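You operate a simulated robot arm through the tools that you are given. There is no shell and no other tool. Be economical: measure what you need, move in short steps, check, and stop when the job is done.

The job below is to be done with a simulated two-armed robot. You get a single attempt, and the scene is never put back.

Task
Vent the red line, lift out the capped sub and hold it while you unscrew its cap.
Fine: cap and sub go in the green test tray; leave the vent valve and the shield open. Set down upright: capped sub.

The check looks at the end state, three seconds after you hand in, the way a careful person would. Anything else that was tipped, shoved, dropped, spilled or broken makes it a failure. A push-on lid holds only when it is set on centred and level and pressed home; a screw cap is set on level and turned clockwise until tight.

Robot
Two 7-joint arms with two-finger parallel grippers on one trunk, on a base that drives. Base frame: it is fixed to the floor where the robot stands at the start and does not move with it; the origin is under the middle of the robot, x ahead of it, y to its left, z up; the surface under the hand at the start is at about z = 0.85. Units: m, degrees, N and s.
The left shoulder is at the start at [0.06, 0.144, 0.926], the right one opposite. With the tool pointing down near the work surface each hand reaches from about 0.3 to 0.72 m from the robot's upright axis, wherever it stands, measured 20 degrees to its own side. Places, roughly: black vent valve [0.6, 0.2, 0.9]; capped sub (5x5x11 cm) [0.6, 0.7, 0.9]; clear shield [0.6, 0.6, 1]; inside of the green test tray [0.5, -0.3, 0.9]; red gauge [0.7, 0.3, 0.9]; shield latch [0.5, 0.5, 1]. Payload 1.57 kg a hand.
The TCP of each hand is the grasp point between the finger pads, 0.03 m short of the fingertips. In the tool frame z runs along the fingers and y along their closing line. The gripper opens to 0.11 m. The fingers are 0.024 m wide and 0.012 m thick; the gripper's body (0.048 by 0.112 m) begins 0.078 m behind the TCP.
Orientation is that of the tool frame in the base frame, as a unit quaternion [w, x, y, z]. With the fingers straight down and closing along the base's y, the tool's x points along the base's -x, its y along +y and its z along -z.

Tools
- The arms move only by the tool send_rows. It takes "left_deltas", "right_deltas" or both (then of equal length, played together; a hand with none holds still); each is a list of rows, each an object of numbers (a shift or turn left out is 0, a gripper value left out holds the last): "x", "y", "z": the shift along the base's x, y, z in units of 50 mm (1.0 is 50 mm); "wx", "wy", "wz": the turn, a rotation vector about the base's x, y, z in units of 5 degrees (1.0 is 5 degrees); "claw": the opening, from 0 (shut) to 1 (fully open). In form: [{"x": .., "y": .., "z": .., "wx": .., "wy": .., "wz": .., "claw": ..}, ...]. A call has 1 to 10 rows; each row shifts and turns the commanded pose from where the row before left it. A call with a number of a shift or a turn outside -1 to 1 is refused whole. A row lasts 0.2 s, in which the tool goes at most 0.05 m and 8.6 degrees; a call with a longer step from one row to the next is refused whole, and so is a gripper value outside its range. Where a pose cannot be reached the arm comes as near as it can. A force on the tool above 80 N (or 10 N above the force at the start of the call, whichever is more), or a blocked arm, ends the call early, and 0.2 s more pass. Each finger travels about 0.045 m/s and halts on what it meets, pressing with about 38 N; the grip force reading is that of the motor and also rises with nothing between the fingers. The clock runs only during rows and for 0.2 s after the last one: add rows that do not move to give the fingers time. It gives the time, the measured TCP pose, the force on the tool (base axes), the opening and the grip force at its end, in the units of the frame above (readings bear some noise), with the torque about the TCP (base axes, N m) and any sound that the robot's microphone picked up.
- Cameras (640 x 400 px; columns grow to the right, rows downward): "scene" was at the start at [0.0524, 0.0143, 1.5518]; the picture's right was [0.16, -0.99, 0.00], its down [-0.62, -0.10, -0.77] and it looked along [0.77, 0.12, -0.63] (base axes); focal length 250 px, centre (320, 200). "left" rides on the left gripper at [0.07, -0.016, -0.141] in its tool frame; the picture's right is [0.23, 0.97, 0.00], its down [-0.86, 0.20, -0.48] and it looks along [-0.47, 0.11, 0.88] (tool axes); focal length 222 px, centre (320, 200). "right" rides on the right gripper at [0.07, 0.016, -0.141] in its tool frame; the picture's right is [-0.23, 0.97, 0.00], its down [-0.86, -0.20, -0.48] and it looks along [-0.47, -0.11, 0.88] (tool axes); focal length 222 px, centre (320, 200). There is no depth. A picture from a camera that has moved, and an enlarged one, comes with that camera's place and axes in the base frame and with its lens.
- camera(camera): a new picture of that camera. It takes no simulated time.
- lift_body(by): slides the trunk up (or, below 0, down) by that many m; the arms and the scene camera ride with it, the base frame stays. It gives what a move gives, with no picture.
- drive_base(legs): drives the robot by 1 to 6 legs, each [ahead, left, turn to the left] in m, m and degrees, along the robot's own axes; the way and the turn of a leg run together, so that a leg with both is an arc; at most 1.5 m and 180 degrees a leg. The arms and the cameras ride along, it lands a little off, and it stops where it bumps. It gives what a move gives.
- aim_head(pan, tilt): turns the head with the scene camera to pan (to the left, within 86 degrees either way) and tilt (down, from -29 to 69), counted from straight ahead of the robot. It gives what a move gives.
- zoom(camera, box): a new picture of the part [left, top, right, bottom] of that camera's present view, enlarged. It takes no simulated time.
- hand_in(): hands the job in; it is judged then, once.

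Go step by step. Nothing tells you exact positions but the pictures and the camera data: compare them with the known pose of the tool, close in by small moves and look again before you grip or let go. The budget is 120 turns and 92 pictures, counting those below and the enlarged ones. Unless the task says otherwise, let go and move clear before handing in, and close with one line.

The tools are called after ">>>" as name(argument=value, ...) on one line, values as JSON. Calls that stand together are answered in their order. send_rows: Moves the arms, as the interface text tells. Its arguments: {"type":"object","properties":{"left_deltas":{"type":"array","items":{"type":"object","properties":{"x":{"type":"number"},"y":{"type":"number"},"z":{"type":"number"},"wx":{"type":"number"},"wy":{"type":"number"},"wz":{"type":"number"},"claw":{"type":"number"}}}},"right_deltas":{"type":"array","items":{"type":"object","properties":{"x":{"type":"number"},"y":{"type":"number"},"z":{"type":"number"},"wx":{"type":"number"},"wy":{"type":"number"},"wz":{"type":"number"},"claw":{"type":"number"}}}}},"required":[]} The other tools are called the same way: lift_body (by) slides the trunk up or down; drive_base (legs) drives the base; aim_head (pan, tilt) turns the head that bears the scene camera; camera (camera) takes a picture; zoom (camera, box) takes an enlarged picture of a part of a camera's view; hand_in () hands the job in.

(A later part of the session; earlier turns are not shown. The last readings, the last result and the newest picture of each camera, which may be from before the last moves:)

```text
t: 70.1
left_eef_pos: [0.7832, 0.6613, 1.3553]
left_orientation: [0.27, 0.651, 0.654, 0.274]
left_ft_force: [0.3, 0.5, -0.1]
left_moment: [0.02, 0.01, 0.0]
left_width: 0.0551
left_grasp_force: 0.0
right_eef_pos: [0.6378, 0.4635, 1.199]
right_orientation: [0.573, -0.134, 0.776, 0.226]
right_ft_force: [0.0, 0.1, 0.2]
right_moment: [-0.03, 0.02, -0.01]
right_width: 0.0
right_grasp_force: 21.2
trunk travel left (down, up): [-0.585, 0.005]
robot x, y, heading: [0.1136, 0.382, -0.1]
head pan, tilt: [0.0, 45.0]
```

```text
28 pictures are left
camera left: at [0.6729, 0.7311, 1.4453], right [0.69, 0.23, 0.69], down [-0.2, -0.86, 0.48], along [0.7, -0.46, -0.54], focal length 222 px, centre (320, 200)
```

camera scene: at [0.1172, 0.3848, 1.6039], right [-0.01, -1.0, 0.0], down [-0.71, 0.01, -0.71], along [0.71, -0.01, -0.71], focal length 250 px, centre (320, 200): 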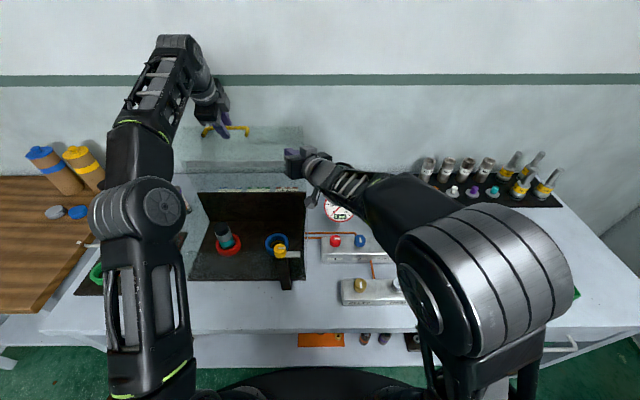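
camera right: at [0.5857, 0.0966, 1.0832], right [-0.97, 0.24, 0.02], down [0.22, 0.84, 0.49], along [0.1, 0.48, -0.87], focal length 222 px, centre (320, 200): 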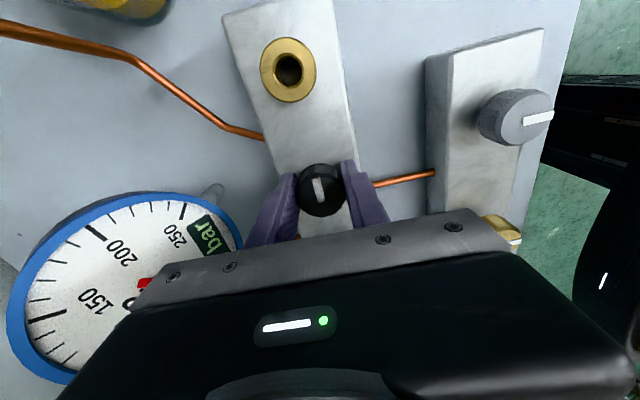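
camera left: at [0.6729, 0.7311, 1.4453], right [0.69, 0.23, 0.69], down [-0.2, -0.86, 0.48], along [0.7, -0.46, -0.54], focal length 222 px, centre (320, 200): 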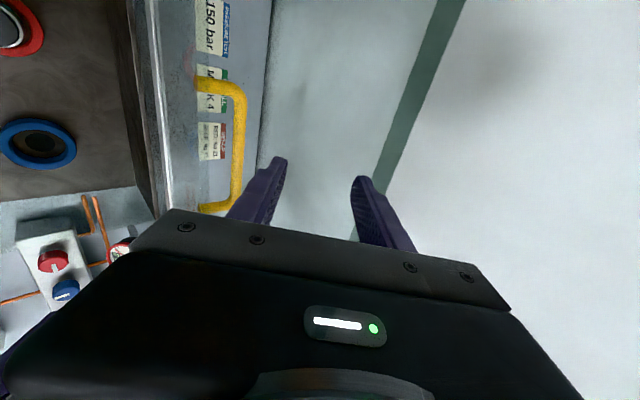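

Fingers are clear of bar and lid. Retract the left hand back over the lid edge and check the lid stays.

>>> send_rows(left_deltas=[{"x": -0.7}, {"x": -0.8}, {"x": -0.8}, {"x": -0.8}, {"x": -0.8}, {"x": -0.4}, {}])

>>> camera(camera="scene")

```text
t: 71.7
left_eef_pos: [0.5693, 0.6596, 1.3551]
left_orientation: [0.27, 0.651, 0.654, 0.274]
left_ft_force: [-0.5, 0.1, -0.2]
left_moment: [0.01, 0.0, 0.02]
left_width: 0.0551
left_grasp_force: 0.1
right_eef_pos: [0.6385, 0.4628, 1.1984]
right_orientation: [0.572, -0.134, 0.776, 0.227]
right_ft_force: [-1.1, -0.8, 0.1]
right_moment: [-0.04, -0.01, 0.01]
right_width: 0.0002
right_grasp_force: 21.6
trunk travel left (down, up): [-0.585, 0.005]
robot x, y, heading: [0.1133, 0.3856, -0.4]
head pan, tilt: [0.0, 45.0]
```

```text
27 pictures are left
camera scene: at [0.1634, 0.385, 1.6033], right [-0.01, -1.0, 0.0], down [-0.71, 0.0, -0.71], along [0.71, 0.0, -0.71], focal length 250 px, centre (320, 200)
```

scene: 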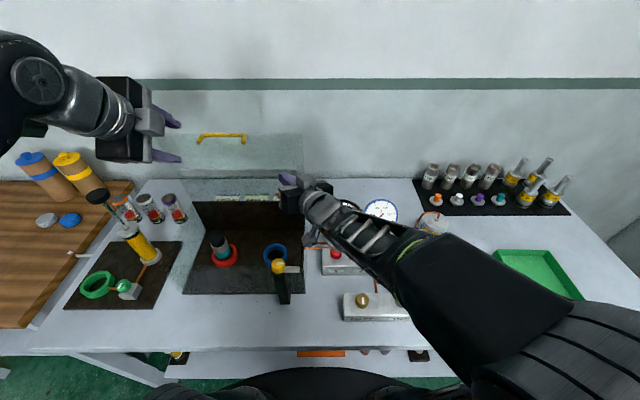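

The lid stays open by itself. Now a closer look at the sub.

>>> zoom(camera="scene", box=[180, 190, 310, 300])

```text
3.64 times, centred on (245, 245) of scene
camera zoom: at [0.1634, 0.385, 1.6033], right [-0.01, -1.0, 0.0], down [-0.71, 0.0, -0.71], along [0.71, 0.0, -0.71], focal length 908 px, centre (593, 36)
```

zoom: 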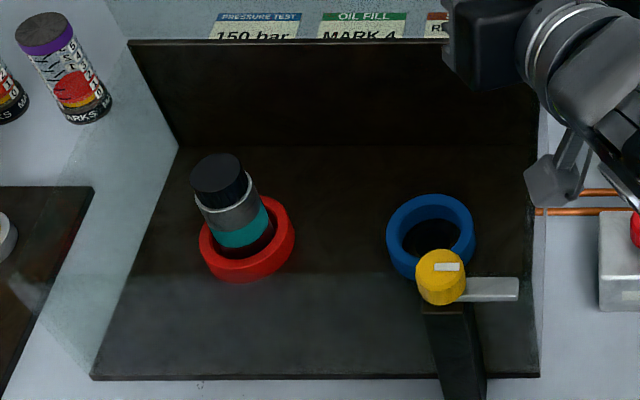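

There is a clear front wall too, so the sub must come straight up. I retract the right hand and restore both hands to pointing down.

>>> send_rows(right_deltas=[{"x": -0.7}, {"x": -0.7}, {"x": -0.7, "y": -0.4, "wz": -1}, {"x": -0.5, "y": -0.7, "wz": -1}, {"y": -0.8, "wz": -1}, {"y": -0.8, "wz": -1}, {"y": -0.8, "wz": -1}, {"y": -0.8, "wy": 1}, {"y": -0.6, "wy": 1}, {"y": -0.6, "wy": 1}], left_deltas=[{"z": -0.3, "wy": 1}, {"z": -0.4, "wy": 1}, {"z": -0.4, "wy": 1}, {"z": -0.4, "wy": 1}, {"z": -0.4, "wy": 1}, {"z": -0.4, "wy": 1}, {"z": -0.4, "wy": 1}, {"z": -0.4, "wy": 1}, {"z": -0.4, "wy": 1}, {"z": -0.4}])

>>> send_rows(right_deltas=[{"wy": 1}, {"wy": 1}, {"wy": 1}, {"wy": 1}, {"wy": 1}, {"wy": 1}, {"wy": 1}, {"wy": 1}, {"wy": 1}, {"wy": 1}], left_deltas=[{"wz": 1}, {"wz": 1}, {"wz": 1}, {"wz": 1}, {"wz": 1}, {"wz": 1}, {"wz": 1}, {"wz": 1}, {"wz": 1}, {"wz": 1}])

>>> send_rows(right_deltas=[{"wy": 1}, {"wy": 1}, {"wy": 1}, {}, {}, {}, {}, {}], left_deltas=[{"wz": 1, "claw": 0.9}, {"wz": 1}, {"wz": 1}, {"wz": 1}, {"wz": 1}, {"wz": 1}, {"wz": 1}, {"wz": 1}])

```text
t: 73.9
left_eef_pos: [0.5713, 0.6569, 1.1559]
left_orientation: [0.032, 0.713, 0.701, -0.005]
left_ft_force: [0.4, 0.4, -1.2]
left_moment: [0.01, -0.03, 0.0]
left_width: 0.055
left_grasp_force: 0.1
left hand out of reach, approached as far as the arm can: row 8, 9
right_eef_pos: [0.552, 0.2347, 1.2457]
right_orientation: [0.5, 0.05, 0.86, 0.091]
right_ft_force: [-0.3, -0.6, 0.2]
right_moment: [0.0, 0.0, -0.03]
right_width: 0.0001
right_grasp_force: 21.4
right hand out of reach, approached as far as the arm can: row 3, 4, 5, 6, 7
trunk travel left (down, up): [-0.585, 0.005]
robot x, y, heading: [0.1147, 0.3806, -0.3]
head pan, tilt: [0.0, 45.0]
```

```text
t: 76.1
left_eef_pos: [0.5723, 0.6573, 1.1561]
left_orientation: [0.031, 0.348, 0.937, 0.008]
left_ft_force: [-0.5, 0.4, 0.4]
left_moment: [0.01, 0.03, -0.03]
left_width: 0.0551
left_grasp_force: 0.1
right_eef_pos: [0.553, 0.2363, 1.246]
right_orientation: [0.09, 0.083, 0.991, 0.062]
right_ft_force: [-0.2, 0.6, 0.2]
right_moment: [0.0, 0.01, 0.03]
right_width: 0.0
right_grasp_force: 21.1
trunk travel left (down, up): [-0.585, 0.005]
robot x, y, heading: [0.1171, 0.3876, -0.5]
head pan, tilt: [0.0, 45.0]
```

```text
t: 77.9
left_eef_pos: [0.5722, 0.6576, 1.1575]
left_orientation: [0.027, 0.006, 0.999, 0.018]
left_ft_force: [0.1, -0.3, -1.0]
left_moment: [-0.01, 0.01, -0.01]
left_width: 0.0988
left_grasp_force: 0.0
right_eef_pos: [0.555, 0.2319, 1.2355]
right_orientation: [0.071, 0.08, 0.991, 0.076]
right_ft_force: [-0.4, -0.2, -0.3]
right_moment: [0.0, 0.02, 0.0]
right_width: 0.0001
right_grasp_force: 20.7
right hand out of reach, approached as far as the arm can: row 1, 2, 3
trunk travel left (down, up): [-0.585, 0.005]
robot x, y, heading: [0.1127, 0.3873, -0.3]
head pan, tilt: [0.0, 45.0]
```

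>>> send_rows(right_deltas=[{"x": -0.6, "z": -0.4}, {"x": -0.6, "z": -0.4}, {"x": -0.6, "z": -0.4, "wy": 0.9, "wx": -0.8}, {"z": -0.4, "wy": 0.9, "wx": -0.8}, {"z": -0.4, "wz": -1}, {"wz": -0.8}], left_deltas=[{"wy": 0.62, "wx": -0.41, "z": -0.3}, {"x": 0.3, "y": 0.4, "z": -0.3}, {"x": 0.3, "y": 0.4, "z": -0.2}, {}, {}, {}])

>>> camera(camera="left")

```text
t: 79.3
left_eef_pos: [0.6011, 0.6983, 1.1169]
left_orientation: [-0.001, 0.008, 1.0, 0.0]
left_ft_force: [0.6, 0.6, 0.4]
left_moment: [-0.02, 0.0, 0.01]
left_width: 0.099
left_grasp_force: 0.0
right_eef_pos: [0.466, 0.2323, 1.1373]
right_orientation: [-0.001, 0.16, 0.987, 0.001]
right_ft_force: [0.8, 0.3, 0.1]
right_moment: [0.01, 0.02, 0.0]
right_width: 0.0
right_grasp_force: 21.4
trunk travel left (down, up): [-0.585, 0.005]
robot x, y, heading: [0.1132, 0.3863, -0.6]
head pan, tilt: [0.0, 45.0]
```

```text
25 pictures are left
camera left: at [0.5326, 0.6838, 1.258], right [-0.21, 0.98, 0.0], down [0.86, 0.19, 0.48], along [0.47, 0.1, -0.88], focal length 222 px, centre (320, 200)
```

left: 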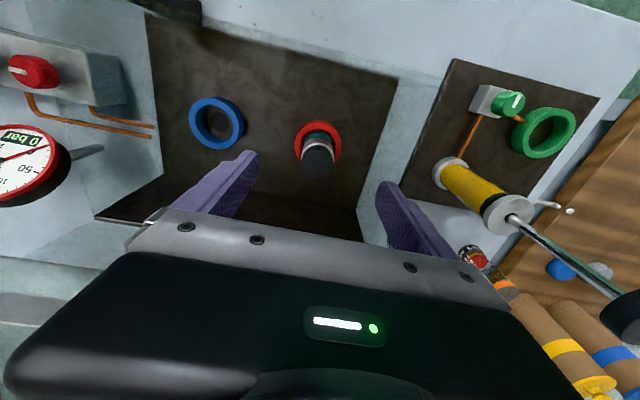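

Sub axis ≈ (0.625, 0.700), cap top ≈ 0.98. Center over it and descend to TCP 0.95.

>>> send_rows(left_deltas=[{"x": 0.48, "y": 0.04}, {"z": -0.8}, {"z": -0.8}, {"z": -0.8}, {"z": -0.9}, {}])

>>> camera(camera="left")

>>> zoom(camera="scene", box=[160, 180, 310, 290])

```text
t: 80.7
left_eef_pos: [0.6244, 0.7, 0.9526]
left_orientation: [-0.001, 0.006, 1.0, 0.001]
left_ft_force: [-0.5, -0.3, 0.2]
left_moment: [0.02, 0.01, -0.03]
left_width: 0.0991
left_grasp_force: 0.0
right_eef_pos: [0.4636, 0.2309, 1.1378]
right_orientation: [-0.001, 0.16, 0.987, 0.0]
right_ft_force: [0.7, 0.1, 0.4]
right_moment: [-0.01, 0.0, -0.03]
right_width: 0.0001
right_grasp_force: 21.1
trunk travel left (down, up): [-0.585, 0.005]
robot x, y, heading: [0.1147, 0.3869, -0.5]
head pan, tilt: [0.0, 45.0]
```

```text
24 pictures are left
camera left: at [0.5571, 0.6857, 1.0945], right [-0.21, 0.98, 0.0], down [0.86, 0.19, 0.48], along [0.47, 0.1, -0.88], focal length 222 px, centre (320, 200)
```

left: 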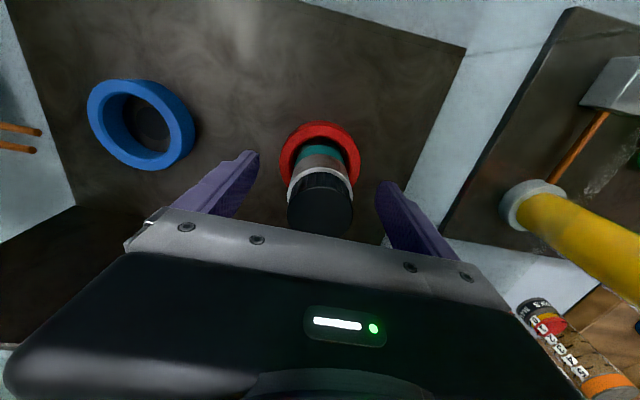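

```text
3.64 times, centred on (235, 235) of scene
camera zoom: at [0.1626, 0.3849, 1.6034], right [-0.01, -1.0, 0.0], down [-0.71, 0.0, -0.71], along [0.71, 0.0, -0.71], focal length 908 px, centre (629, 73)
```

zoom: 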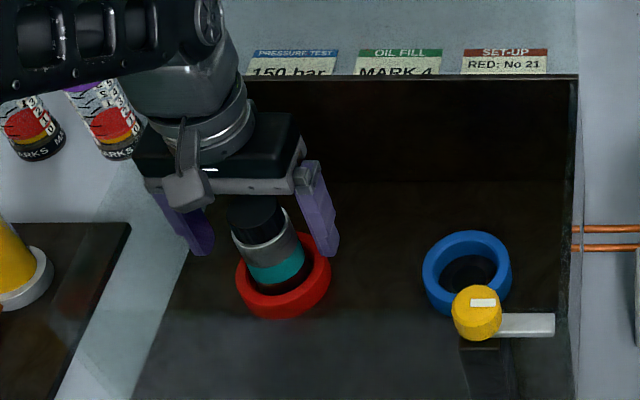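

Cap top ≈0.971, red ring top ≈0.88. Lower to TCP 0.918 and grip.

>>> send_rows(left_deltas=[{"z": -0.35}, {"z": -0.33}, {}, {"claw": 0.1}, {}, {}, {}, {}, {}, {}])

```text
t: 82.9
left_eef_pos: [0.6263, 0.7006, 0.9174]
left_orientation: [-0.001, 0.008, 1.0, 0.0]
left_ft_force: [-0.2, 2.6, 1.0]
left_moment: [0.02, 0.05, -0.06]
left_width: 0.0466
left_grasp_force: 38.2
right_eef_pos: [0.465, 0.2322, 1.137]
right_orientation: [0.0, 0.16, 0.987, -0.001]
right_ft_force: [-0.5, 0.1, -0.1]
right_moment: [0.0, 0.0, 0.0]
right_width: 0.0001
right_grasp_force: 21.4
trunk travel left (down, up): [-0.585, 0.005]
robot x, y, heading: [0.1132, 0.3893, -0.5]
head pan, tilt: [0.0, 45.0]
```

Gripped (47 mm). Lift straight up.

>>> send_rows(left_deltas=[{"z": 0.3}, {"z": 0.4}, {"z": 0.6}, {"z": 0.8}, {"z": 0.8}, {"z": 0.8}, {"z": 0.4}, {}])

>>> camera(camera="scene")

```text
t: 84.7
left_eef_pos: [0.6249, 0.6992, 1.1213]
left_orientation: [-0.001, 0.008, 1.0, 0.0]
left_ft_force: [-0.3, -0.2, -3.7]
left_moment: [0.03, 0.0, 0.02]
left_width: 0.0466
left_grasp_force: 38.0
right_eef_pos: [0.4659, 0.2321, 1.1363]
right_orientation: [-0.001, 0.16, 0.987, 0.0]
right_ft_force: [0.2, -0.8, -0.3]
right_moment: [0.03, 0.01, -0.02]
right_width: 0.0001
right_grasp_force: 21.0
trunk travel left (down, up): [-0.585, 0.005]
robot x, y, heading: [0.1189, 0.3849, -0.4]
head pan, tilt: [0.0, 45.0]
```

```text
22 pictures are left
camera scene: at [0.1637, 0.3853, 1.6033], right [-0.01, -1.0, 0.0], down [-0.71, 0.0, -0.71], along [0.71, 0.0, -0.71], focal length 250 px, centre (320, 200)
```

scene: 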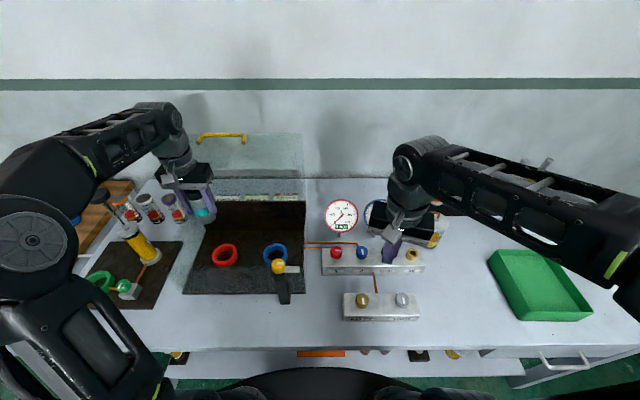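

The sub is out (bottom ≈ 6 cm below the TCP). I pull it back, square the right hand, then drive to the green tray.

>>> send_rows(left_deltas=[{"x": -0.5}, {"x": -0.7}, {"x": -0.7}, {"x": -0.7}, {"x": -0.6}, {"x": -0.4}, {}], right_deltas=[{"wz": 1}, {"wz": 1}, {"wz": 1, "y": -0.5}, {"wz": 0.7, "y": -0.5}, {"x": -0.5}, {"x": -0.5}, {}])

>>> drive_base(legs=[[-0.06, 0, 0], [0, -0.68, 0]])

>>> camera(camera="scene")

```text
t: 86.3
left_eef_pos: [0.4467, 0.6993, 1.1223]
left_orientation: [-0.001, 0.007, 1.0, 0.0]
left_ft_force: [0.6, -0.1, -3.9]
left_moment: [0.02, 0.03, -0.02]
left_width: 0.0466
left_grasp_force: 38.2
right_eef_pos: [0.4137, 0.1839, 1.1361]
right_orientation: [-0.002, -0.001, 1.0, 0.0]
right_ft_force: [0.5, 0.5, -0.2]
right_moment: [-0.01, 0.01, -0.06]
right_width: 0.0003
right_grasp_force: 21.3
trunk travel left (down, up): [-0.585, 0.005]
robot x, y, heading: [0.1107, 0.385, -0.6]
head pan, tilt: [0.0, 45.0]
```

```text
t: 90.7
left_eef_pos: [0.3825, 0.015, 1.1235]
left_orientation: [0.0, 0.007, 1.0, 0.001]
left_ft_force: [-0.8, 0.3, -4.6]
left_moment: [0.04, 0.01, -0.02]
left_width: 0.0465
left_grasp_force: 38.0
right_eef_pos: [0.3521, -0.502, 1.1378]
right_orientation: [-0.001, -0.002, 1.0, -0.001]
right_ft_force: [-0.1, 0.3, 0.1]
right_moment: [0.0, -0.02, -0.01]
right_width: 0.0001
right_grasp_force: 21.0
trunk travel left (down, up): [-0.585, 0.005]
robot x, y, heading: [0.0469, -0.3024, -0.5]
head pan, tilt: [0.0, 45.0]
```

```text
21 pictures are left
camera scene: at [0.0997, -0.2994, 1.6033], right [0.0, -1.0, 0.0], down [-0.71, 0.0, -0.71], along [0.71, 0.0, -0.71], focal length 250 px, centre (320, 200)
```

scene: 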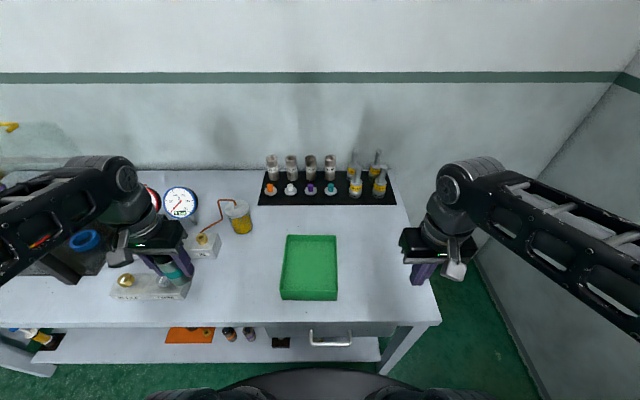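

Tray spans x≈0.425–0.63, y≈−0.187…−0.353, rim z≈0.90. I carry the sub over (0.54, −0.245) and start down.

>>> send_rows(left_deltas=[{"x": 0.4, "y": -0.7}, {"x": 0.4, "y": -0.8}, {"x": 0.5, "y": -0.8}, {"x": 0.5, "y": -0.8}, {"x": 0.5, "y": -0.8}, {"x": 0.5, "y": -0.8}, {"x": 0.35, "y": -0.5}, {"z": -0.8}, {"z": -0.8}, {}])

>>> camera(camera="scene")

>>> camera(camera="left")

```text
t: 92.8
left_eef_pos: [0.541, -0.2445, 1.0412]
left_orientation: [0.0, 0.008, 1.0, -0.001]
left_ft_force: [0.2, 0.6, -5.0]
left_moment: [-0.01, 0.03, -0.01]
left_width: 0.0464
left_grasp_force: 38.3
right_eef_pos: [0.3513, -0.5016, 1.1376]
right_orientation: [-0.002, -0.004, 1.0, 0.0]
right_ft_force: [-0.9, -1.3, 0.2]
right_moment: [0.02, 0.0, 0.02]
right_width: 0.0002
right_grasp_force: 21.2
trunk travel left (down, up): [-0.585, 0.005]
robot x, y, heading: [0.0555, -0.2975, -0.3]
head pan, tilt: [0.0, 45.0]
```

```text
20 pictures are left
camera scene: at [0.0994, -0.2988, 1.6034], right [0.0, -1.0, 0.0], down [-0.71, 0.0, -0.71], along [0.71, 0.0, -0.71], focal length 250 px, centre (320, 200)
```

scene: 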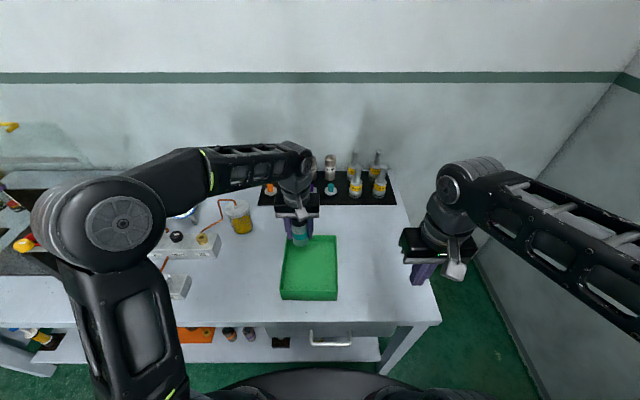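

```text
19 pictures are left
camera left: at [0.4717, -0.259, 1.184], right [-0.21, 0.98, 0.0], down [0.86, 0.19, 0.48], along [0.47, 0.1, -0.88], focal length 222 px, centre (320, 200)
```

left: 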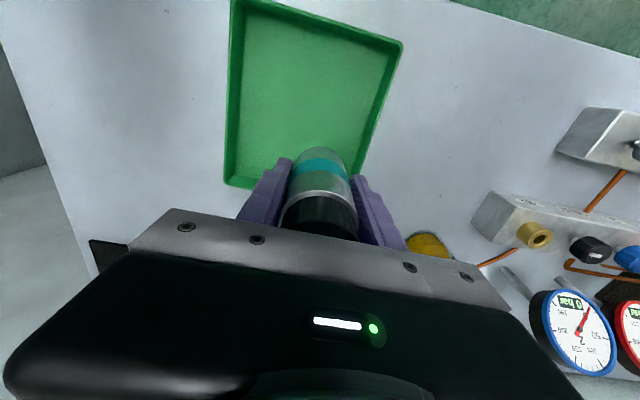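

Alignment is good. Descend, slowing near the tray floor.

>>> send_rows(left_deltas=[{"z": -0.7}, {"z": -0.7}, {"z": -0.6}, {"z": -0.3}, {"z": -0.06}, {}])

>>> send_rows(left_deltas=[{"z": -0.06}, {"z": -0.04}, {}])

```text
t: 94.2
left_eef_pos: [0.5376, -0.2438, 0.9212]
left_orientation: [-0.004, 0.007, 1.0, 0.001]
left_ft_force: [0.2, 0.7, -3.4]
left_moment: [0.03, 0.0, 0.03]
left_width: 0.0467
left_grasp_force: 37.4
right_eef_pos: [0.351, -0.501, 1.1358]
right_orientation: [-0.001, -0.002, 1.0, 0.0]
right_ft_force: [-0.2, -0.5, 0.3]
right_moment: [0.0, 0.03, 0.0]
right_width: 0.0
right_grasp_force: 21.3
trunk travel left (down, up): [-0.585, 0.005]
robot x, y, heading: [0.0508, -0.2981, -0.1]
head pan, tilt: [0.0, 45.0]
```

```text
t: 95.0
left_eef_pos: [0.5395, -0.2444, 0.922]
left_orientation: [0.001, 0.006, 1.0, -0.001]
left_ft_force: [-0.3, 5.0, 21.2]
left_moment: [0.17, 0.44, -0.07]
left_width: 0.0467
left_grasp_force: 37.5
right_eef_pos: [0.3489, -0.5017, 1.1385]
right_orientation: [-0.001, -0.003, 1.0, 0.0]
right_ft_force: [0.4, 0.6, -0.2]
right_moment: [0.01, 0.0, -0.01]
right_width: 0.0
right_grasp_force: 21.2
trunk travel left (down, up): [-0.585, 0.005]
robot x, y, heading: [0.0499, -0.2974, -0.5]
head pan, tilt: [0.0, 45.0]
```

Sub is on the tray floor. Release gently and lift the left hand away.

>>> send_rows(left_deltas=[{"z": 0.05}, {"claw": 0.62}, {}, {}, {"z": 0.3}, {"z": 0.6}, {"z": 0.7}, {"z": 0.6}, {}])

>>> camera(camera="left")

```text
t: 97.0
left_eef_pos: [0.5386, -0.2437, 1.0314]
left_orientation: [-0.002, 0.006, 1.0, 0.001]
left_ft_force: [0.2, -0.3, -0.1]
left_moment: [-0.01, -0.02, 0.01]
left_width: 0.068
left_grasp_force: 0.0
right_eef_pos: [0.3506, -0.5011, 1.1377]
right_orientation: [-0.001, -0.003, 1.0, 0.001]
right_ft_force: [0.5, 0.0, -0.1]
right_moment: [0.0, -0.02, -0.01]
right_width: 0.0
right_grasp_force: 21.2
trunk travel left (down, up): [-0.585, 0.005]
robot x, y, heading: [0.0493, -0.2991, -0.1]
head pan, tilt: [0.0, 45.0]
```

```text
18 pictures are left
camera left: at [0.4703, -0.2585, 1.1739], right [-0.21, 0.98, 0.0], down [0.86, 0.19, 0.48], along [0.47, 0.1, -0.88], focal length 222 px, centre (320, 200)
```

left: 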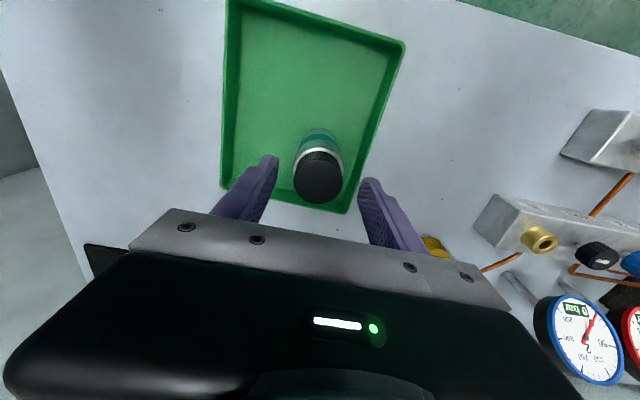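

>>> zoom(camera="scene", box=[260, 200, 380, 310])

```text
3.64 times, centred on (320, 255) of scene
camera zoom: at [0.0997, -0.2991, 1.6033], right [0.0, -1.0, 0.0], down [-0.71, 0.0, -0.71], along [0.71, 0.0, -0.71], focal length 908 px, centre (320, 0)
```

zoom: 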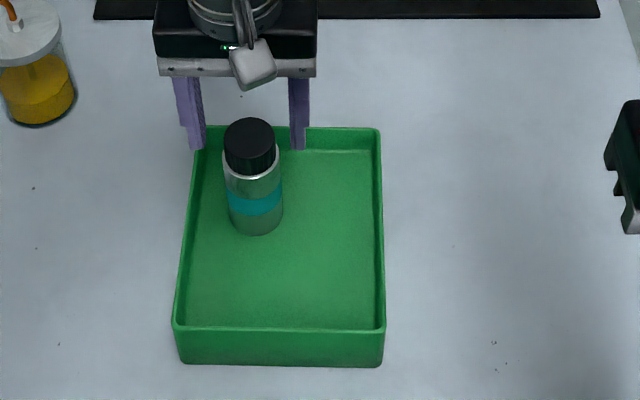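

The sub stands upright at about (0.553, −0.240). I pull the left hand back and tilt it about 60° to grip the body from the front side.

>>> send_rows(left_deltas=[{"z": 0.4}, {"x": -0.6, "wy": -1}, {"x": -0.6, "wy": -1}, {"x": -0.6, "wy": -1}, {"x": -0.4, "wy": -1}, {"wy": -1}, {"wy": -1}, {"wy": -1}, {"wy": -1}, {"wy": -1}])

>>> send_rows(left_deltas=[{"wy": -1}, {"wy": -1}, {"wy": -1}, {}])

>>> camera(camera="left")

```text
t: 99.2
left_eef_pos: [0.4508, -0.2641, 1.0655]
left_orientation: [0.382, 0.005, 0.924, 0.003]
left_ft_force: [0.0, 0.3, 0.6]
left_moment: [-0.02, -0.02, 0.01]
left_width: 0.068
left_grasp_force: 0.1
left hand out of reach, approached as far as the arm can: row 9, 10
right_eef_pos: [0.3499, -0.5012, 1.1379]
right_orientation: [-0.001, -0.003, 1.0, 0.0]
right_ft_force: [-0.5, 0.0, -0.1]
right_moment: [0.04, 0.01, 0.04]
right_width: 0.0001
right_grasp_force: 21.2
trunk travel left (down, up): [-0.585, 0.005]
robot x, y, heading: [0.0519, -0.3014, -0.5]
head pan, tilt: [0.0, 45.0]
```

```text
t: 100.2
left_eef_pos: [0.4756, -0.2929, 1.0783]
left_orientation: [0.5, 0.006, 0.866, 0.004]
left_ft_force: [0.3, -0.2, 0.1]
left_moment: [0.03, 0.0, -0.01]
left_width: 0.0683
left_grasp_force: 0.0
left hand out of reach, approached as far as the arm can: row 1, 2, 3
right_eef_pos: [0.3511, -0.5013, 1.1366]
right_orientation: [-0.001, -0.002, 1.0, 0.0]
right_ft_force: [0.6, 0.7, -0.2]
right_moment: [-0.02, 0.02, -0.03]
right_width: 0.0
right_grasp_force: 21.4
trunk travel left (down, up): [-0.585, 0.005]
robot x, y, heading: [0.0507, -0.3016, -0.2]
head pan, tilt: [0.0, 45.0]
```

```text
16 pictures are left
camera left: at [0.3194, -0.3078, 1.0895], right [-0.11, 0.98, -0.18], down [0.02, 0.19, 0.98], along [0.99, 0.1, -0.04], focal length 222 px, centre (320, 200)
```

left: 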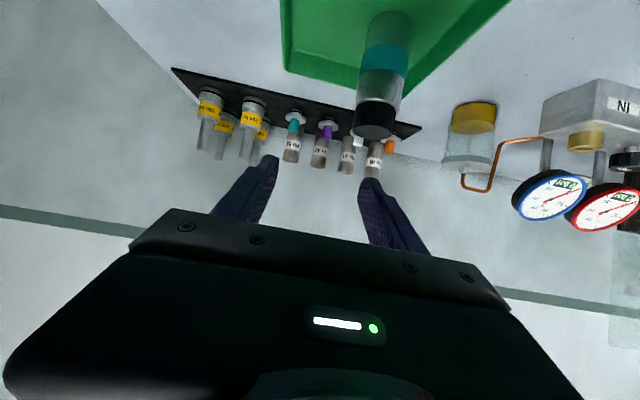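

The elbow is cramped; I back the base off 10 cm and shift it 6 cm left, then approach.

>>> drive_base(legs=[[-0.1, 0.06, 0]])

>>> send_rows(left_deltas=[{"x": 0.4}, {"x": 0.4, "z": -0.3}, {"x": 0.4, "z": -0.5}, {"x": 0.2, "z": -0.6}, {"z": -0.6}, {}])

>>> camera(camera="left")

```text
t: 101.5
left_eef_pos: [0.3741, -0.2314, 1.0779]
left_orientation: [0.499, 0.004, 0.866, 0.005]
left_ft_force: [-0.9, -0.4, -0.1]
left_moment: [-0.03, 0.0, -0.04]
left_width: 0.0683
left_grasp_force: 0.0
right_eef_pos: [0.2495, -0.4404, 1.1385]
right_orientation: [0.001, -0.002, 1.0, -0.001]
right_ft_force: [-0.6, 0.8, -0.1]
right_moment: [0.0, -0.07, 0.01]
right_width: 0.0
right_grasp_force: 21.4
trunk travel left (down, up): [-0.585, 0.005]
robot x, y, heading: [-0.048, -0.2382, -0.3]
head pan, tilt: [0.0, 45.0]
```

```text
t: 102.9
left_eef_pos: [0.4443, -0.234, 0.9779]
left_orientation: [0.498, 0.003, 0.867, 0.006]
left_ft_force: [0.3, -1.2, -0.4]
left_moment: [-0.02, 0.01, -0.01]
left_width: 0.0681
left_grasp_force: 0.2
right_eef_pos: [0.2507, -0.4403, 1.1377]
right_orientation: [0.0, -0.002, 1.0, 0.001]
right_ft_force: [0.0, -0.1, 0.2]
right_moment: [0.01, -0.04, 0.0]
right_width: 0.0
right_grasp_force: 21.5
trunk travel left (down, up): [-0.585, 0.005]
robot x, y, heading: [-0.0499, -0.2412, -0.3]
head pan, tilt: [0.0, 45.0]
```

```text
15 pictures are left
camera left: at [0.2891, -0.248, 0.9889], right [-0.11, 0.98, -0.18], down [0.02, 0.19, 0.98], along [0.99, 0.11, -0.04], focal length 222 px, centre (320, 200)
```

left: 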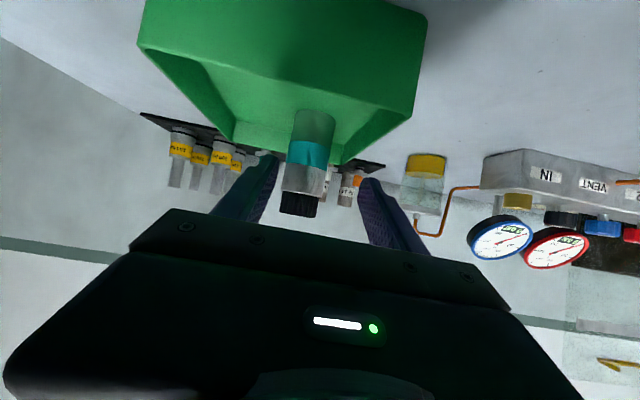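

Sub axis ≈ (0.545, −0.241), cap z≈0.97–1.00. Advance along the tool axis and grip the body at z≈0.925.

>>> send_rows(left_deltas=[{"x": 0.5, "y": -0.07, "z": -0.26}, {"x": 0.5, "y": -0.07, "z": -0.26}, {"x": 0.5, "z": -0.27}, {"x": 0.5, "z": -0.27}, {}])

>>> camera(camera="left")

```text
t: 104.1
left_eef_pos: [0.5461, -0.2395, 0.9247]
left_orientation: [0.5, 0.005, 0.866, 0.005]
left_ft_force: [1.5, 0.2, 4.5]
left_moment: [0.21, 0.08, -0.04]
left_width: 0.0685
left_grasp_force: 0.3
right_eef_pos: [0.251, -0.441, 1.1376]
right_orientation: [0.0, -0.003, 1.0, 0.0]
right_ft_force: [-0.7, 0.4, -0.5]
right_moment: [0.02, 0.02, -0.01]
right_width: 0.0001
right_grasp_force: 21.5
trunk travel left (down, up): [-0.585, 0.005]
robot x, y, heading: [-0.0498, -0.2381, -0.3]
head pan, tilt: [0.0, 45.0]
```

```text
14 pictures are left
camera left: at [0.3903, -0.2547, 0.9365], right [-0.11, 0.98, -0.18], down [0.02, 0.19, 0.98], along [0.99, 0.11, -0.04], focal length 222 px, centre (320, 200)
```

left: 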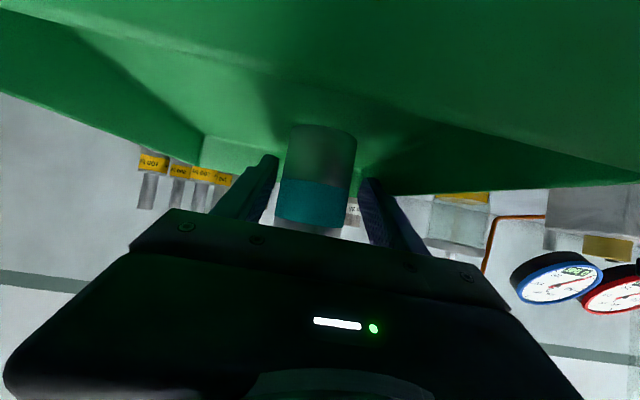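

Slight contact force; raise 5 mm and close on the body.

>>> send_rows(left_deltas=[{"z": 0.12}, {}, {"claw": 0.1}, {}, {}, {}, {}, {}])

>>> zoom(camera="scene", box=[250, 160, 390, 280])

```text
t: 105.9
left_eef_pos: [0.5456, -0.2403, 0.9298]
left_orientation: [0.499, 0.006, 0.867, 0.003]
left_ft_force: [-0.3, -2.6, -0.2]
left_moment: [-0.13, 0.02, -0.03]
left_width: 0.0464
left_grasp_force: 37.6
right_eef_pos: [0.2514, -0.44, 1.1371]
right_orientation: [-0.001, -0.002, 1.0, 0.0]
right_ft_force: [-0.1, -0.7, 1.0]
right_moment: [-0.02, -0.04, 0.0]
right_width: 0.0001
right_grasp_force: 21.7
trunk travel left (down, up): [-0.585, 0.005]
robot x, y, heading: [-0.0487, -0.2408, -0.4]
head pan, tilt: [0.0, 45.0]
```

```text
3.33 times, centred on (320, 220) of scene
camera zoom: at [-0.0005, -0.239, 1.6033], right [0.0, -1.0, 0.0], down [-0.71, 0.0, -0.71], along [0.71, 0.0, -0.71], focal length 832 px, centre (320, 133)
```

zoom: 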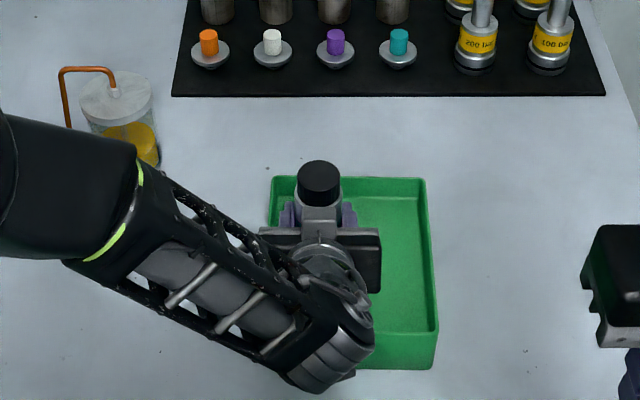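

The body is held. Cap centre ≈ (0.543, −0.240). Bring the right hand around from the right side, above the cap.

>>> send_rows(right_deltas=[{"x": 0.8, "claw": 0.6}, {"x": 0.8}, {"x": 0.8}, {"x": 0.8}, {"x": 0.8}, {"x": 0.8}, {"x": 0.8}, {"x": 0.23}, {}])

>>> send_rows(right_deltas=[{"y": 0.7}, {"y": 0.7}, {"y": 0.7}, {"y": 0.7}, {"y": 0.7}, {"y": 0.5}, {}])

>>> camera(camera="right")

```text
t: 107.9
left_eef_pos: [0.5456, -0.2381, 0.9304]
left_orientation: [0.498, 0.004, 0.867, 0.005]
left_ft_force: [-0.9, 2.0, 1.2]
left_moment: [-0.05, 0.0, 0.0]
left_width: 0.0467
left_grasp_force: 38.1
right_eef_pos: [0.5113, -0.4402, 1.1388]
right_orientation: [0.0, -0.004, 1.0, 0.0]
right_ft_force: [0.7, 0.2, -0.1]
right_moment: [0.03, 0.0, 0.0]
right_width: 0.066
right_grasp_force: 0.1
right hand out of reach, approached as far as the arm can: row 7, 8
trunk travel left (down, up): [-0.585, 0.005]
robot x, y, heading: [-0.0507, -0.2393, -0.3]
head pan, tilt: [0.0, 45.0]
```

```text
t: 109.5
left_eef_pos: [0.5468, -0.2396, 0.9313]
left_orientation: [0.499, 0.005, 0.867, 0.004]
left_ft_force: [-0.3, -0.2, 0.4]
left_moment: [-0.12, 0.01, 0.03]
left_width: 0.0465
left_grasp_force: 38.1
right_eef_pos: [0.5097, -0.3697, 1.1386]
right_orientation: [0.003, -0.002, 1.0, -0.001]
right_ft_force: [-0.2, -0.4, -0.1]
right_moment: [0.0, 0.0, -0.01]
right_width: 0.0661
right_grasp_force: 0.0
right hand out of reach, approached as far as the arm can: row 2, 3, 4, 5, 6
trunk travel left (down, up): [-0.585, 0.005]
robot x, y, heading: [-0.0513, -0.2404, -0.1]
head pan, tilt: [0.0, 45.0]
```

```text
12 pictures are left
camera right: at [0.4407, -0.3545, 1.2794], right [0.22, 0.97, 0.0], down [0.85, -0.2, 0.48], along [0.47, -0.11, -0.88], focal length 222 px, centre (320, 200)
```

right: 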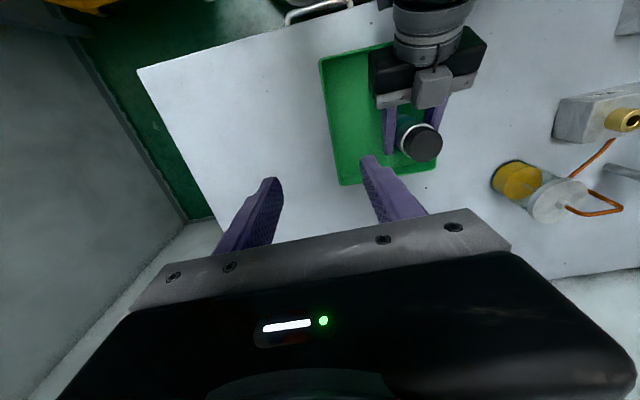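

Lower a bit to gain reach, then move over the cap.

>>> send_rows(right_deltas=[{"z": -0.6}, {"z": -0.5, "x": 0.3}, {"x": 0.4, "y": 0.4}, {"y": 0.7}, {"y": 0.7}, {"y": 0.7}, {"y": 0.1}, {}])

>>> camera(camera="right")

```text
t: 111.3
left_eef_pos: [0.5465, -0.2401, 0.9298]
left_orientation: [0.498, 0.004, 0.867, 0.004]
left_ft_force: [0.1, 0.9, -0.2]
left_moment: [-0.06, -0.02, -0.02]
left_width: 0.0463
left_grasp_force: 38.4
right_eef_pos: [0.5442, -0.2508, 1.0839]
right_orientation: [0.0, -0.003, 1.0, 0.0]
right_ft_force: [-0.3, -0.1, -0.7]
right_moment: [0.04, 0.04, -0.02]
right_width: 0.0659
right_grasp_force: 0.0
right hand out of reach, approached as far as the arm can: row 6
trunk travel left (down, up): [-0.585, 0.005]
robot x, y, heading: [-0.0489, -0.2397, -0.1]
head pan, tilt: [0.0, 45.0]
```

```text
11 pictures are left
camera right: at [0.4764, -0.2349, 1.2245], right [0.22, 0.98, 0.0], down [0.86, -0.19, 0.48], along [0.47, -0.11, -0.88], focal length 222 px, centre (320, 200)
```

right: 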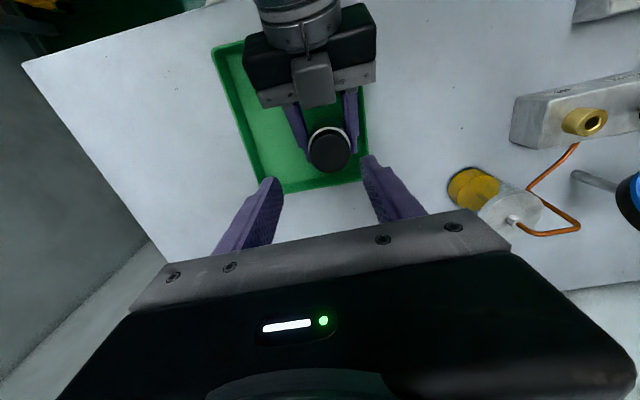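

Cap centred near (0.543, −0.239). Align, descend, close on the cap.

>>> send_rows(right_deltas=[{"x": -0.03, "y": 0.23}, {"z": -0.6}, {"z": -0.6}, {"z": -0.36}, {}, {"claw": 0.1}, {}, {}, {}, {}])

>>> camera(camera="right")

```text
t: 113.5
left_eef_pos: [0.5447, -0.2443, 0.93]
left_orientation: [0.497, 0.009, 0.867, -0.001]
left_ft_force: [-3.6, -36.6, -3.8]
left_moment: [1.43, -0.34, -0.07]
left_width: 0.0469
left_grasp_force: 37.8
right_eef_pos: [0.5443, -0.2458, 1.0067]
right_orientation: [-0.001, -0.005, 1.0, 0.006]
right_ft_force: [4.6, 34.8, 6.5]
right_moment: [1.11, 0.04, 0.08]
right_width: 0.0408
right_grasp_force: 37.7
right hand out of reach, approached as far as the arm can: row 1
trunk travel left (down, up): [-0.585, 0.005]
robot x, y, heading: [-0.0486, -0.2355, -0.2]
head pan, tilt: [0.0, 45.0]
```

```text
10 pictures are left
camera right: at [0.476, -0.232, 1.148], right [0.22, 0.98, 0.01], down [0.86, -0.2, 0.47], along [0.47, -0.09, -0.88], focal length 222 px, centre (320, 200)
```

right: 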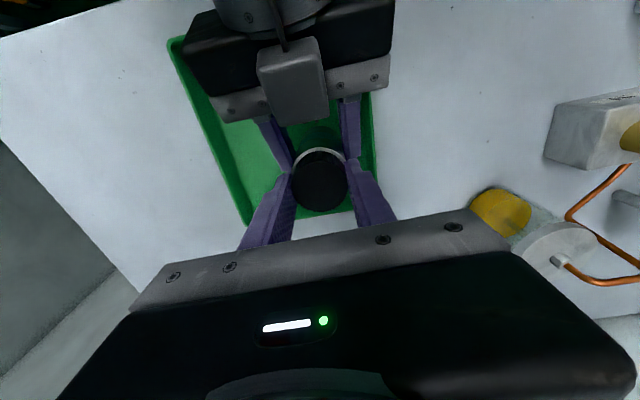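

Cap gripped (41 mm); relieve the sideways load by shifting the right hand +y, then turn counter-clockwise.

>>> send_rows(right_deltas=[{"y": 0.12}, {}])

>>> send_rows(right_deltas=[{"wz": 1}, {"wz": 1}, {"wz": 1}, {"wz": 1}, {"wz": 1}, {"wz": 1}, {}])

```text
t: 114.1
left_eef_pos: [0.5449, -0.2416, 0.9323]
left_orientation: [0.498, 0.006, 0.867, 0.002]
left_ft_force: [-6.3, -28.3, -3.7]
left_moment: [0.69, -0.42, -0.24]
left_width: 0.0468
left_grasp_force: 38.6
right_eef_pos: [0.5453, -0.2434, 1.0072]
right_orientation: [-0.002, -0.003, 1.0, 0.004]
right_ft_force: [5.1, 26.6, 10.1]
right_moment: [1.06, 0.02, 0.23]
right_width: 0.0409
right_grasp_force: 38.3
trunk travel left (down, up): [-0.585, 0.005]
robot x, y, heading: [-0.0469, -0.2392, -0.4]
head pan, tilt: [0.0, 45.0]
```

```text
t: 115.7
left_eef_pos: [0.5448, -0.2402, 0.9304]
left_orientation: [0.498, 0.006, 0.867, 0.002]
left_ft_force: [-4.8, -26.4, -3.1]
left_moment: [0.69, -0.13, 0.04]
left_width: 0.0465
left_grasp_force: 38.0
right_eef_pos: [0.5449, -0.2427, 1.0064]
right_orientation: [0.001, -0.263, 0.965, 0.002]
right_ft_force: [7.0, 28.0, 11.0]
right_moment: [1.25, -0.42, -0.04]
right_width: 0.0409
right_grasp_force: 37.6
trunk travel left (down, up): [-0.585, 0.005]
robot x, y, heading: [-0.053, -0.2386, -0.2]
head pan, tilt: [0.0, 45.0]
```

Low torque – it's turning. Continue to about 75°, then regrip from the other side.

>>> send_rows(right_deltas=[{"wz": 1, "y": 0.1}, {"wz": 1}, {"wz": 1}, {"wz": 1}, {"wz": 1}, {"wz": 1}, {"wz": 1}, {"wz": 1}, {"wz": 1}, {}])

>>> camera(camera="right")

```text
t: 117.9
left_eef_pos: [0.5463, -0.2397, 0.9301]
left_orientation: [0.499, 0.004, 0.867, 0.005]
left_ft_force: [6.3, -18.4, -7.4]
left_moment: [0.03, 0.12, 0.03]
left_width: 0.0464
left_grasp_force: 38.2
right_eef_pos: [0.544, -0.2391, 1.0065]
right_orientation: [0.0, -0.612, 0.791, 0.0]
right_ft_force: [-5.5, 14.5, 23.5]
right_moment: [0.61, 0.12, 0.04]
right_width: 0.0407
right_grasp_force: 38.0
trunk travel left (down, up): [-0.585, 0.005]
robot x, y, heading: [-0.0512, -0.2389, 0.0]
head pan, tilt: [0.0, 45.0]
```

```text
9 pictures are left
camera right: at [0.5124, -0.3029, 1.1476], right [-0.89, 0.46, 0.0], down [0.41, 0.78, 0.48], along [0.22, 0.42, -0.88], focal length 222 px, centre (320, 200)
```

right: 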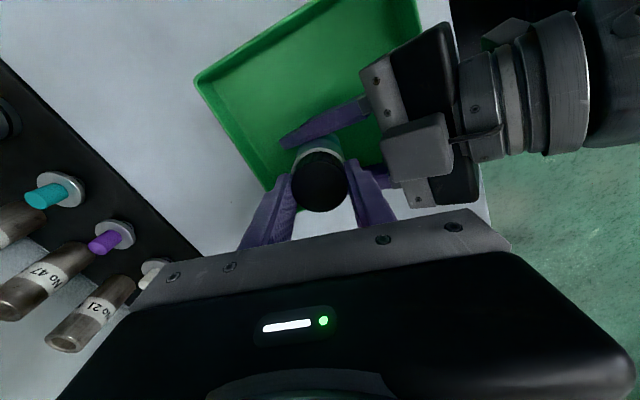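

The cap is rising (upward force). Release slightly, rotate back 140°, regrip and continue.

>>> send_rows(right_deltas=[{"claw": 0.47}, {}, {"wz": -1}, {"wz": -1}, {"wz": -1}, {"wz": -1}, {"wz": -1}, {"wz": -1}, {"wz": -1}, {"wz": -1}])

>>> send_rows(right_deltas=[{"wz": -1}, {"wz": -1}, {"wz": -1}, {"wz": -1}, {"wz": -1}, {"wz": -1}, {"wz": -1}, {"wz": -1}, {"wz": -1}, {"wz": -1}])

>>> send_rows(right_deltas=[{"wz": -1}, {"wz": -1}, {"wz": -1}, {"wz": -1}, {"wz": -1}, {"wz": -1}, {"wz": -1}, {"wz": -1}, {"wz": -1}, {"wz": -1}])

```text
t: 120.1
left_eef_pos: [0.5462, -0.2392, 0.9314]
left_orientation: [0.499, 0.004, 0.866, 0.005]
left_ft_force: [1.9, 1.4, 4.8]
left_moment: [-0.04, 0.01, 0.03]
left_width: 0.0464
left_grasp_force: 37.8
right_eef_pos: [0.5459, -0.2406, 1.006]
right_orientation: [-0.001, -0.302, 0.953, 0.001]
right_ft_force: [0.2, -0.7, 0.6]
right_moment: [-0.01, -0.01, 0.01]
right_width: 0.052
right_grasp_force: 0.2
trunk travel left (down, up): [-0.585, 0.005]
robot x, y, heading: [-0.0476, -0.2363, -0.2]
head pan, tilt: [0.0, 45.0]
```

```text
t: 122.3
left_eef_pos: [0.5448, -0.2396, 0.9303]
left_orientation: [0.5, 0.004, 0.866, 0.005]
left_ft_force: [3.8, 2.1, 8.8]
left_moment: [-0.19, 0.01, 0.07]
left_width: 0.0469
left_grasp_force: 38.0
right_eef_pos: [0.5454, -0.2403, 1.0054]
right_orientation: [-0.001, 0.129, 0.992, 0.0]
right_ft_force: [0.1, 0.2, -0.3]
right_moment: [-0.03, 0.04, 0.0]
right_width: 0.0515
right_grasp_force: 0.0
trunk travel left (down, up): [-0.585, 0.005]
robot x, y, heading: [-0.0507, -0.2416, 0.0]
head pan, tilt: [0.0, 45.0]
```

```text
t: 124.5
left_eef_pos: [0.546, -0.24, 0.9313]
left_orientation: [0.5, 0.004, 0.866, 0.005]
left_ft_force: [3.3, 1.8, 10.8]
left_moment: [-0.26, -0.01, 0.04]
left_width: 0.0467
left_grasp_force: 38.1
right_eef_pos: [0.5448, -0.2395, 1.006]
right_orientation: [-0.001, 0.535, 0.845, 0.001]
right_ft_force: [0.3, 1.3, 0.0]
right_moment: [0.01, 0.0, 0.0]
right_width: 0.0515
right_grasp_force: 0.0
trunk travel left (down, up): [-0.585, 0.005]
robot x, y, heading: [-0.0513, -0.2388, -0.4]
head pan, tilt: [0.0, 45.0]
```

Yaw is now about −65°. Grip and turn counter-clockwise ~140°, giving a little lift to follow the thread.

>>> send_rows(right_deltas=[{"claw": 0.1}, {}, {}, {"wz": 1}, {"wz": 1}, {"wz": 1}, {"wz": 1}, {"wz": 1}, {"wz": 1}, {"wz": 1}])

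>>> send_rows(right_deltas=[{"wz": 1}, {"wz": 1}, {"wz": 1}, {"wz": 1, "z": 0.02}, {"wz": 1}, {"wz": 1}, {"wz": 1}, {"wz": 1}, {"wz": 1}, {"wz": 1}])

>>> send_rows(right_deltas=[{"wz": 1, "z": 0.02}, {"wz": 1}, {"wz": 1}, {"wz": 1}, {"wz": 1}, {"wz": 1}, {"wz": 1}, {"wz": 1}, {"wz": 1}, {"wz": 1}])

>>> camera(camera="right")

```text
t: 126.7
left_eef_pos: [0.5452, -0.24, 0.9305]
left_orientation: [0.499, 0.004, 0.866, 0.005]
left_ft_force: [6.4, -0.4, 4.7]
left_moment: [-0.53, 0.57, 0.15]
left_width: 0.0466
left_grasp_force: 37.8
right_eef_pos: [0.5447, -0.2395, 1.0059]
right_orientation: [-0.001, 0.255, 0.967, 0.0]
right_ft_force: [-4.9, -0.7, 6.8]
right_moment: [0.13, -0.2, -0.08]
right_width: 0.0406
right_grasp_force: 37.7
trunk travel left (down, up): [-0.585, 0.005]
robot x, y, heading: [-0.0502, -0.2412, 0.0]
head pan, tilt: [0.0, 45.0]
```

```text
t: 128.9
left_eef_pos: [0.545, -0.2401, 0.9308]
left_orientation: [0.499, 0.004, 0.866, 0.005]
left_ft_force: [-2.0, -2.6, 4.0]
left_moment: [-0.18, 0.13, -0.01]
left_width: 0.0466
left_grasp_force: 37.9
right_eef_pos: [0.5446, -0.2384, 1.0066]
right_orientation: [0.0, -0.177, 0.984, 0.0]
right_ft_force: [2.0, 4.3, 2.8]
right_moment: [0.36, -0.22, 0.0]
right_width: 0.0407
right_grasp_force: 38.7
trunk travel left (down, up): [-0.585, 0.005]
robot x, y, heading: [-0.0537, -0.2358, -0.1]
head pan, tilt: [0.0, 45.0]
```

```text
t: 131.1
left_eef_pos: [0.5457, -0.2409, 0.931]
left_orientation: [0.499, 0.004, 0.867, 0.005]
left_ft_force: [-3.8, -6.1, 4.0]
left_moment: [0.06, 0.15, -0.06]
left_width: 0.0465
left_grasp_force: 37.6
right_eef_pos: [0.5459, -0.2401, 1.0072]
right_orientation: [-0.001, -0.577, 0.817, -0.001]
right_ft_force: [1.2, 8.4, -0.1]
right_moment: [0.52, -0.16, -0.03]
right_width: 0.0406
right_grasp_force: 37.6
trunk travel left (down, up): [-0.585, 0.005]
robot x, y, heading: [-0.0494, -0.2414, -0.3]
head pan, tilt: [0.0, 45.0]
```

```text
8 pictures are left
camera right: at [0.5072, -0.2997, 1.1492], right [-0.84, 0.54, 0.0], down [0.47, 0.74, 0.48], along [0.26, 0.4, -0.88], focal length 222 px, centre (320, 200)
```

right: 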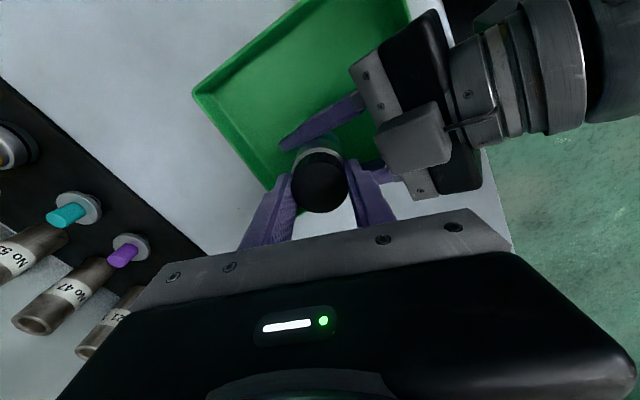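

About 210° turned so far. Test with a gentle lift of 4 mm.

>>> send_rows(right_deltas=[{"z": 0.08}, {}])

```text
t: 131.7
left_eef_pos: [0.5468, -0.2405, 0.9318]
left_orientation: [0.499, 0.005, 0.866, 0.004]
left_ft_force: [-10.0, -8.0, 15.8]
left_moment: [-0.01, -0.22, -0.03]
left_width: 0.0463
left_grasp_force: 37.9
right_eef_pos: [0.5459, -0.2412, 1.0105]
right_orientation: [-0.002, -0.576, 0.818, -0.001]
right_ft_force: [9.6, 8.6, -20.7]
right_moment: [0.72, -0.48, 0.01]
right_width: 0.0406
right_grasp_force: 38.3
trunk travel left (down, up): [-0.585, 0.005]
robot x, y, heading: [-0.052, -0.2388, -0.5]
head pan, tilt: [0.0, 45.0]
```

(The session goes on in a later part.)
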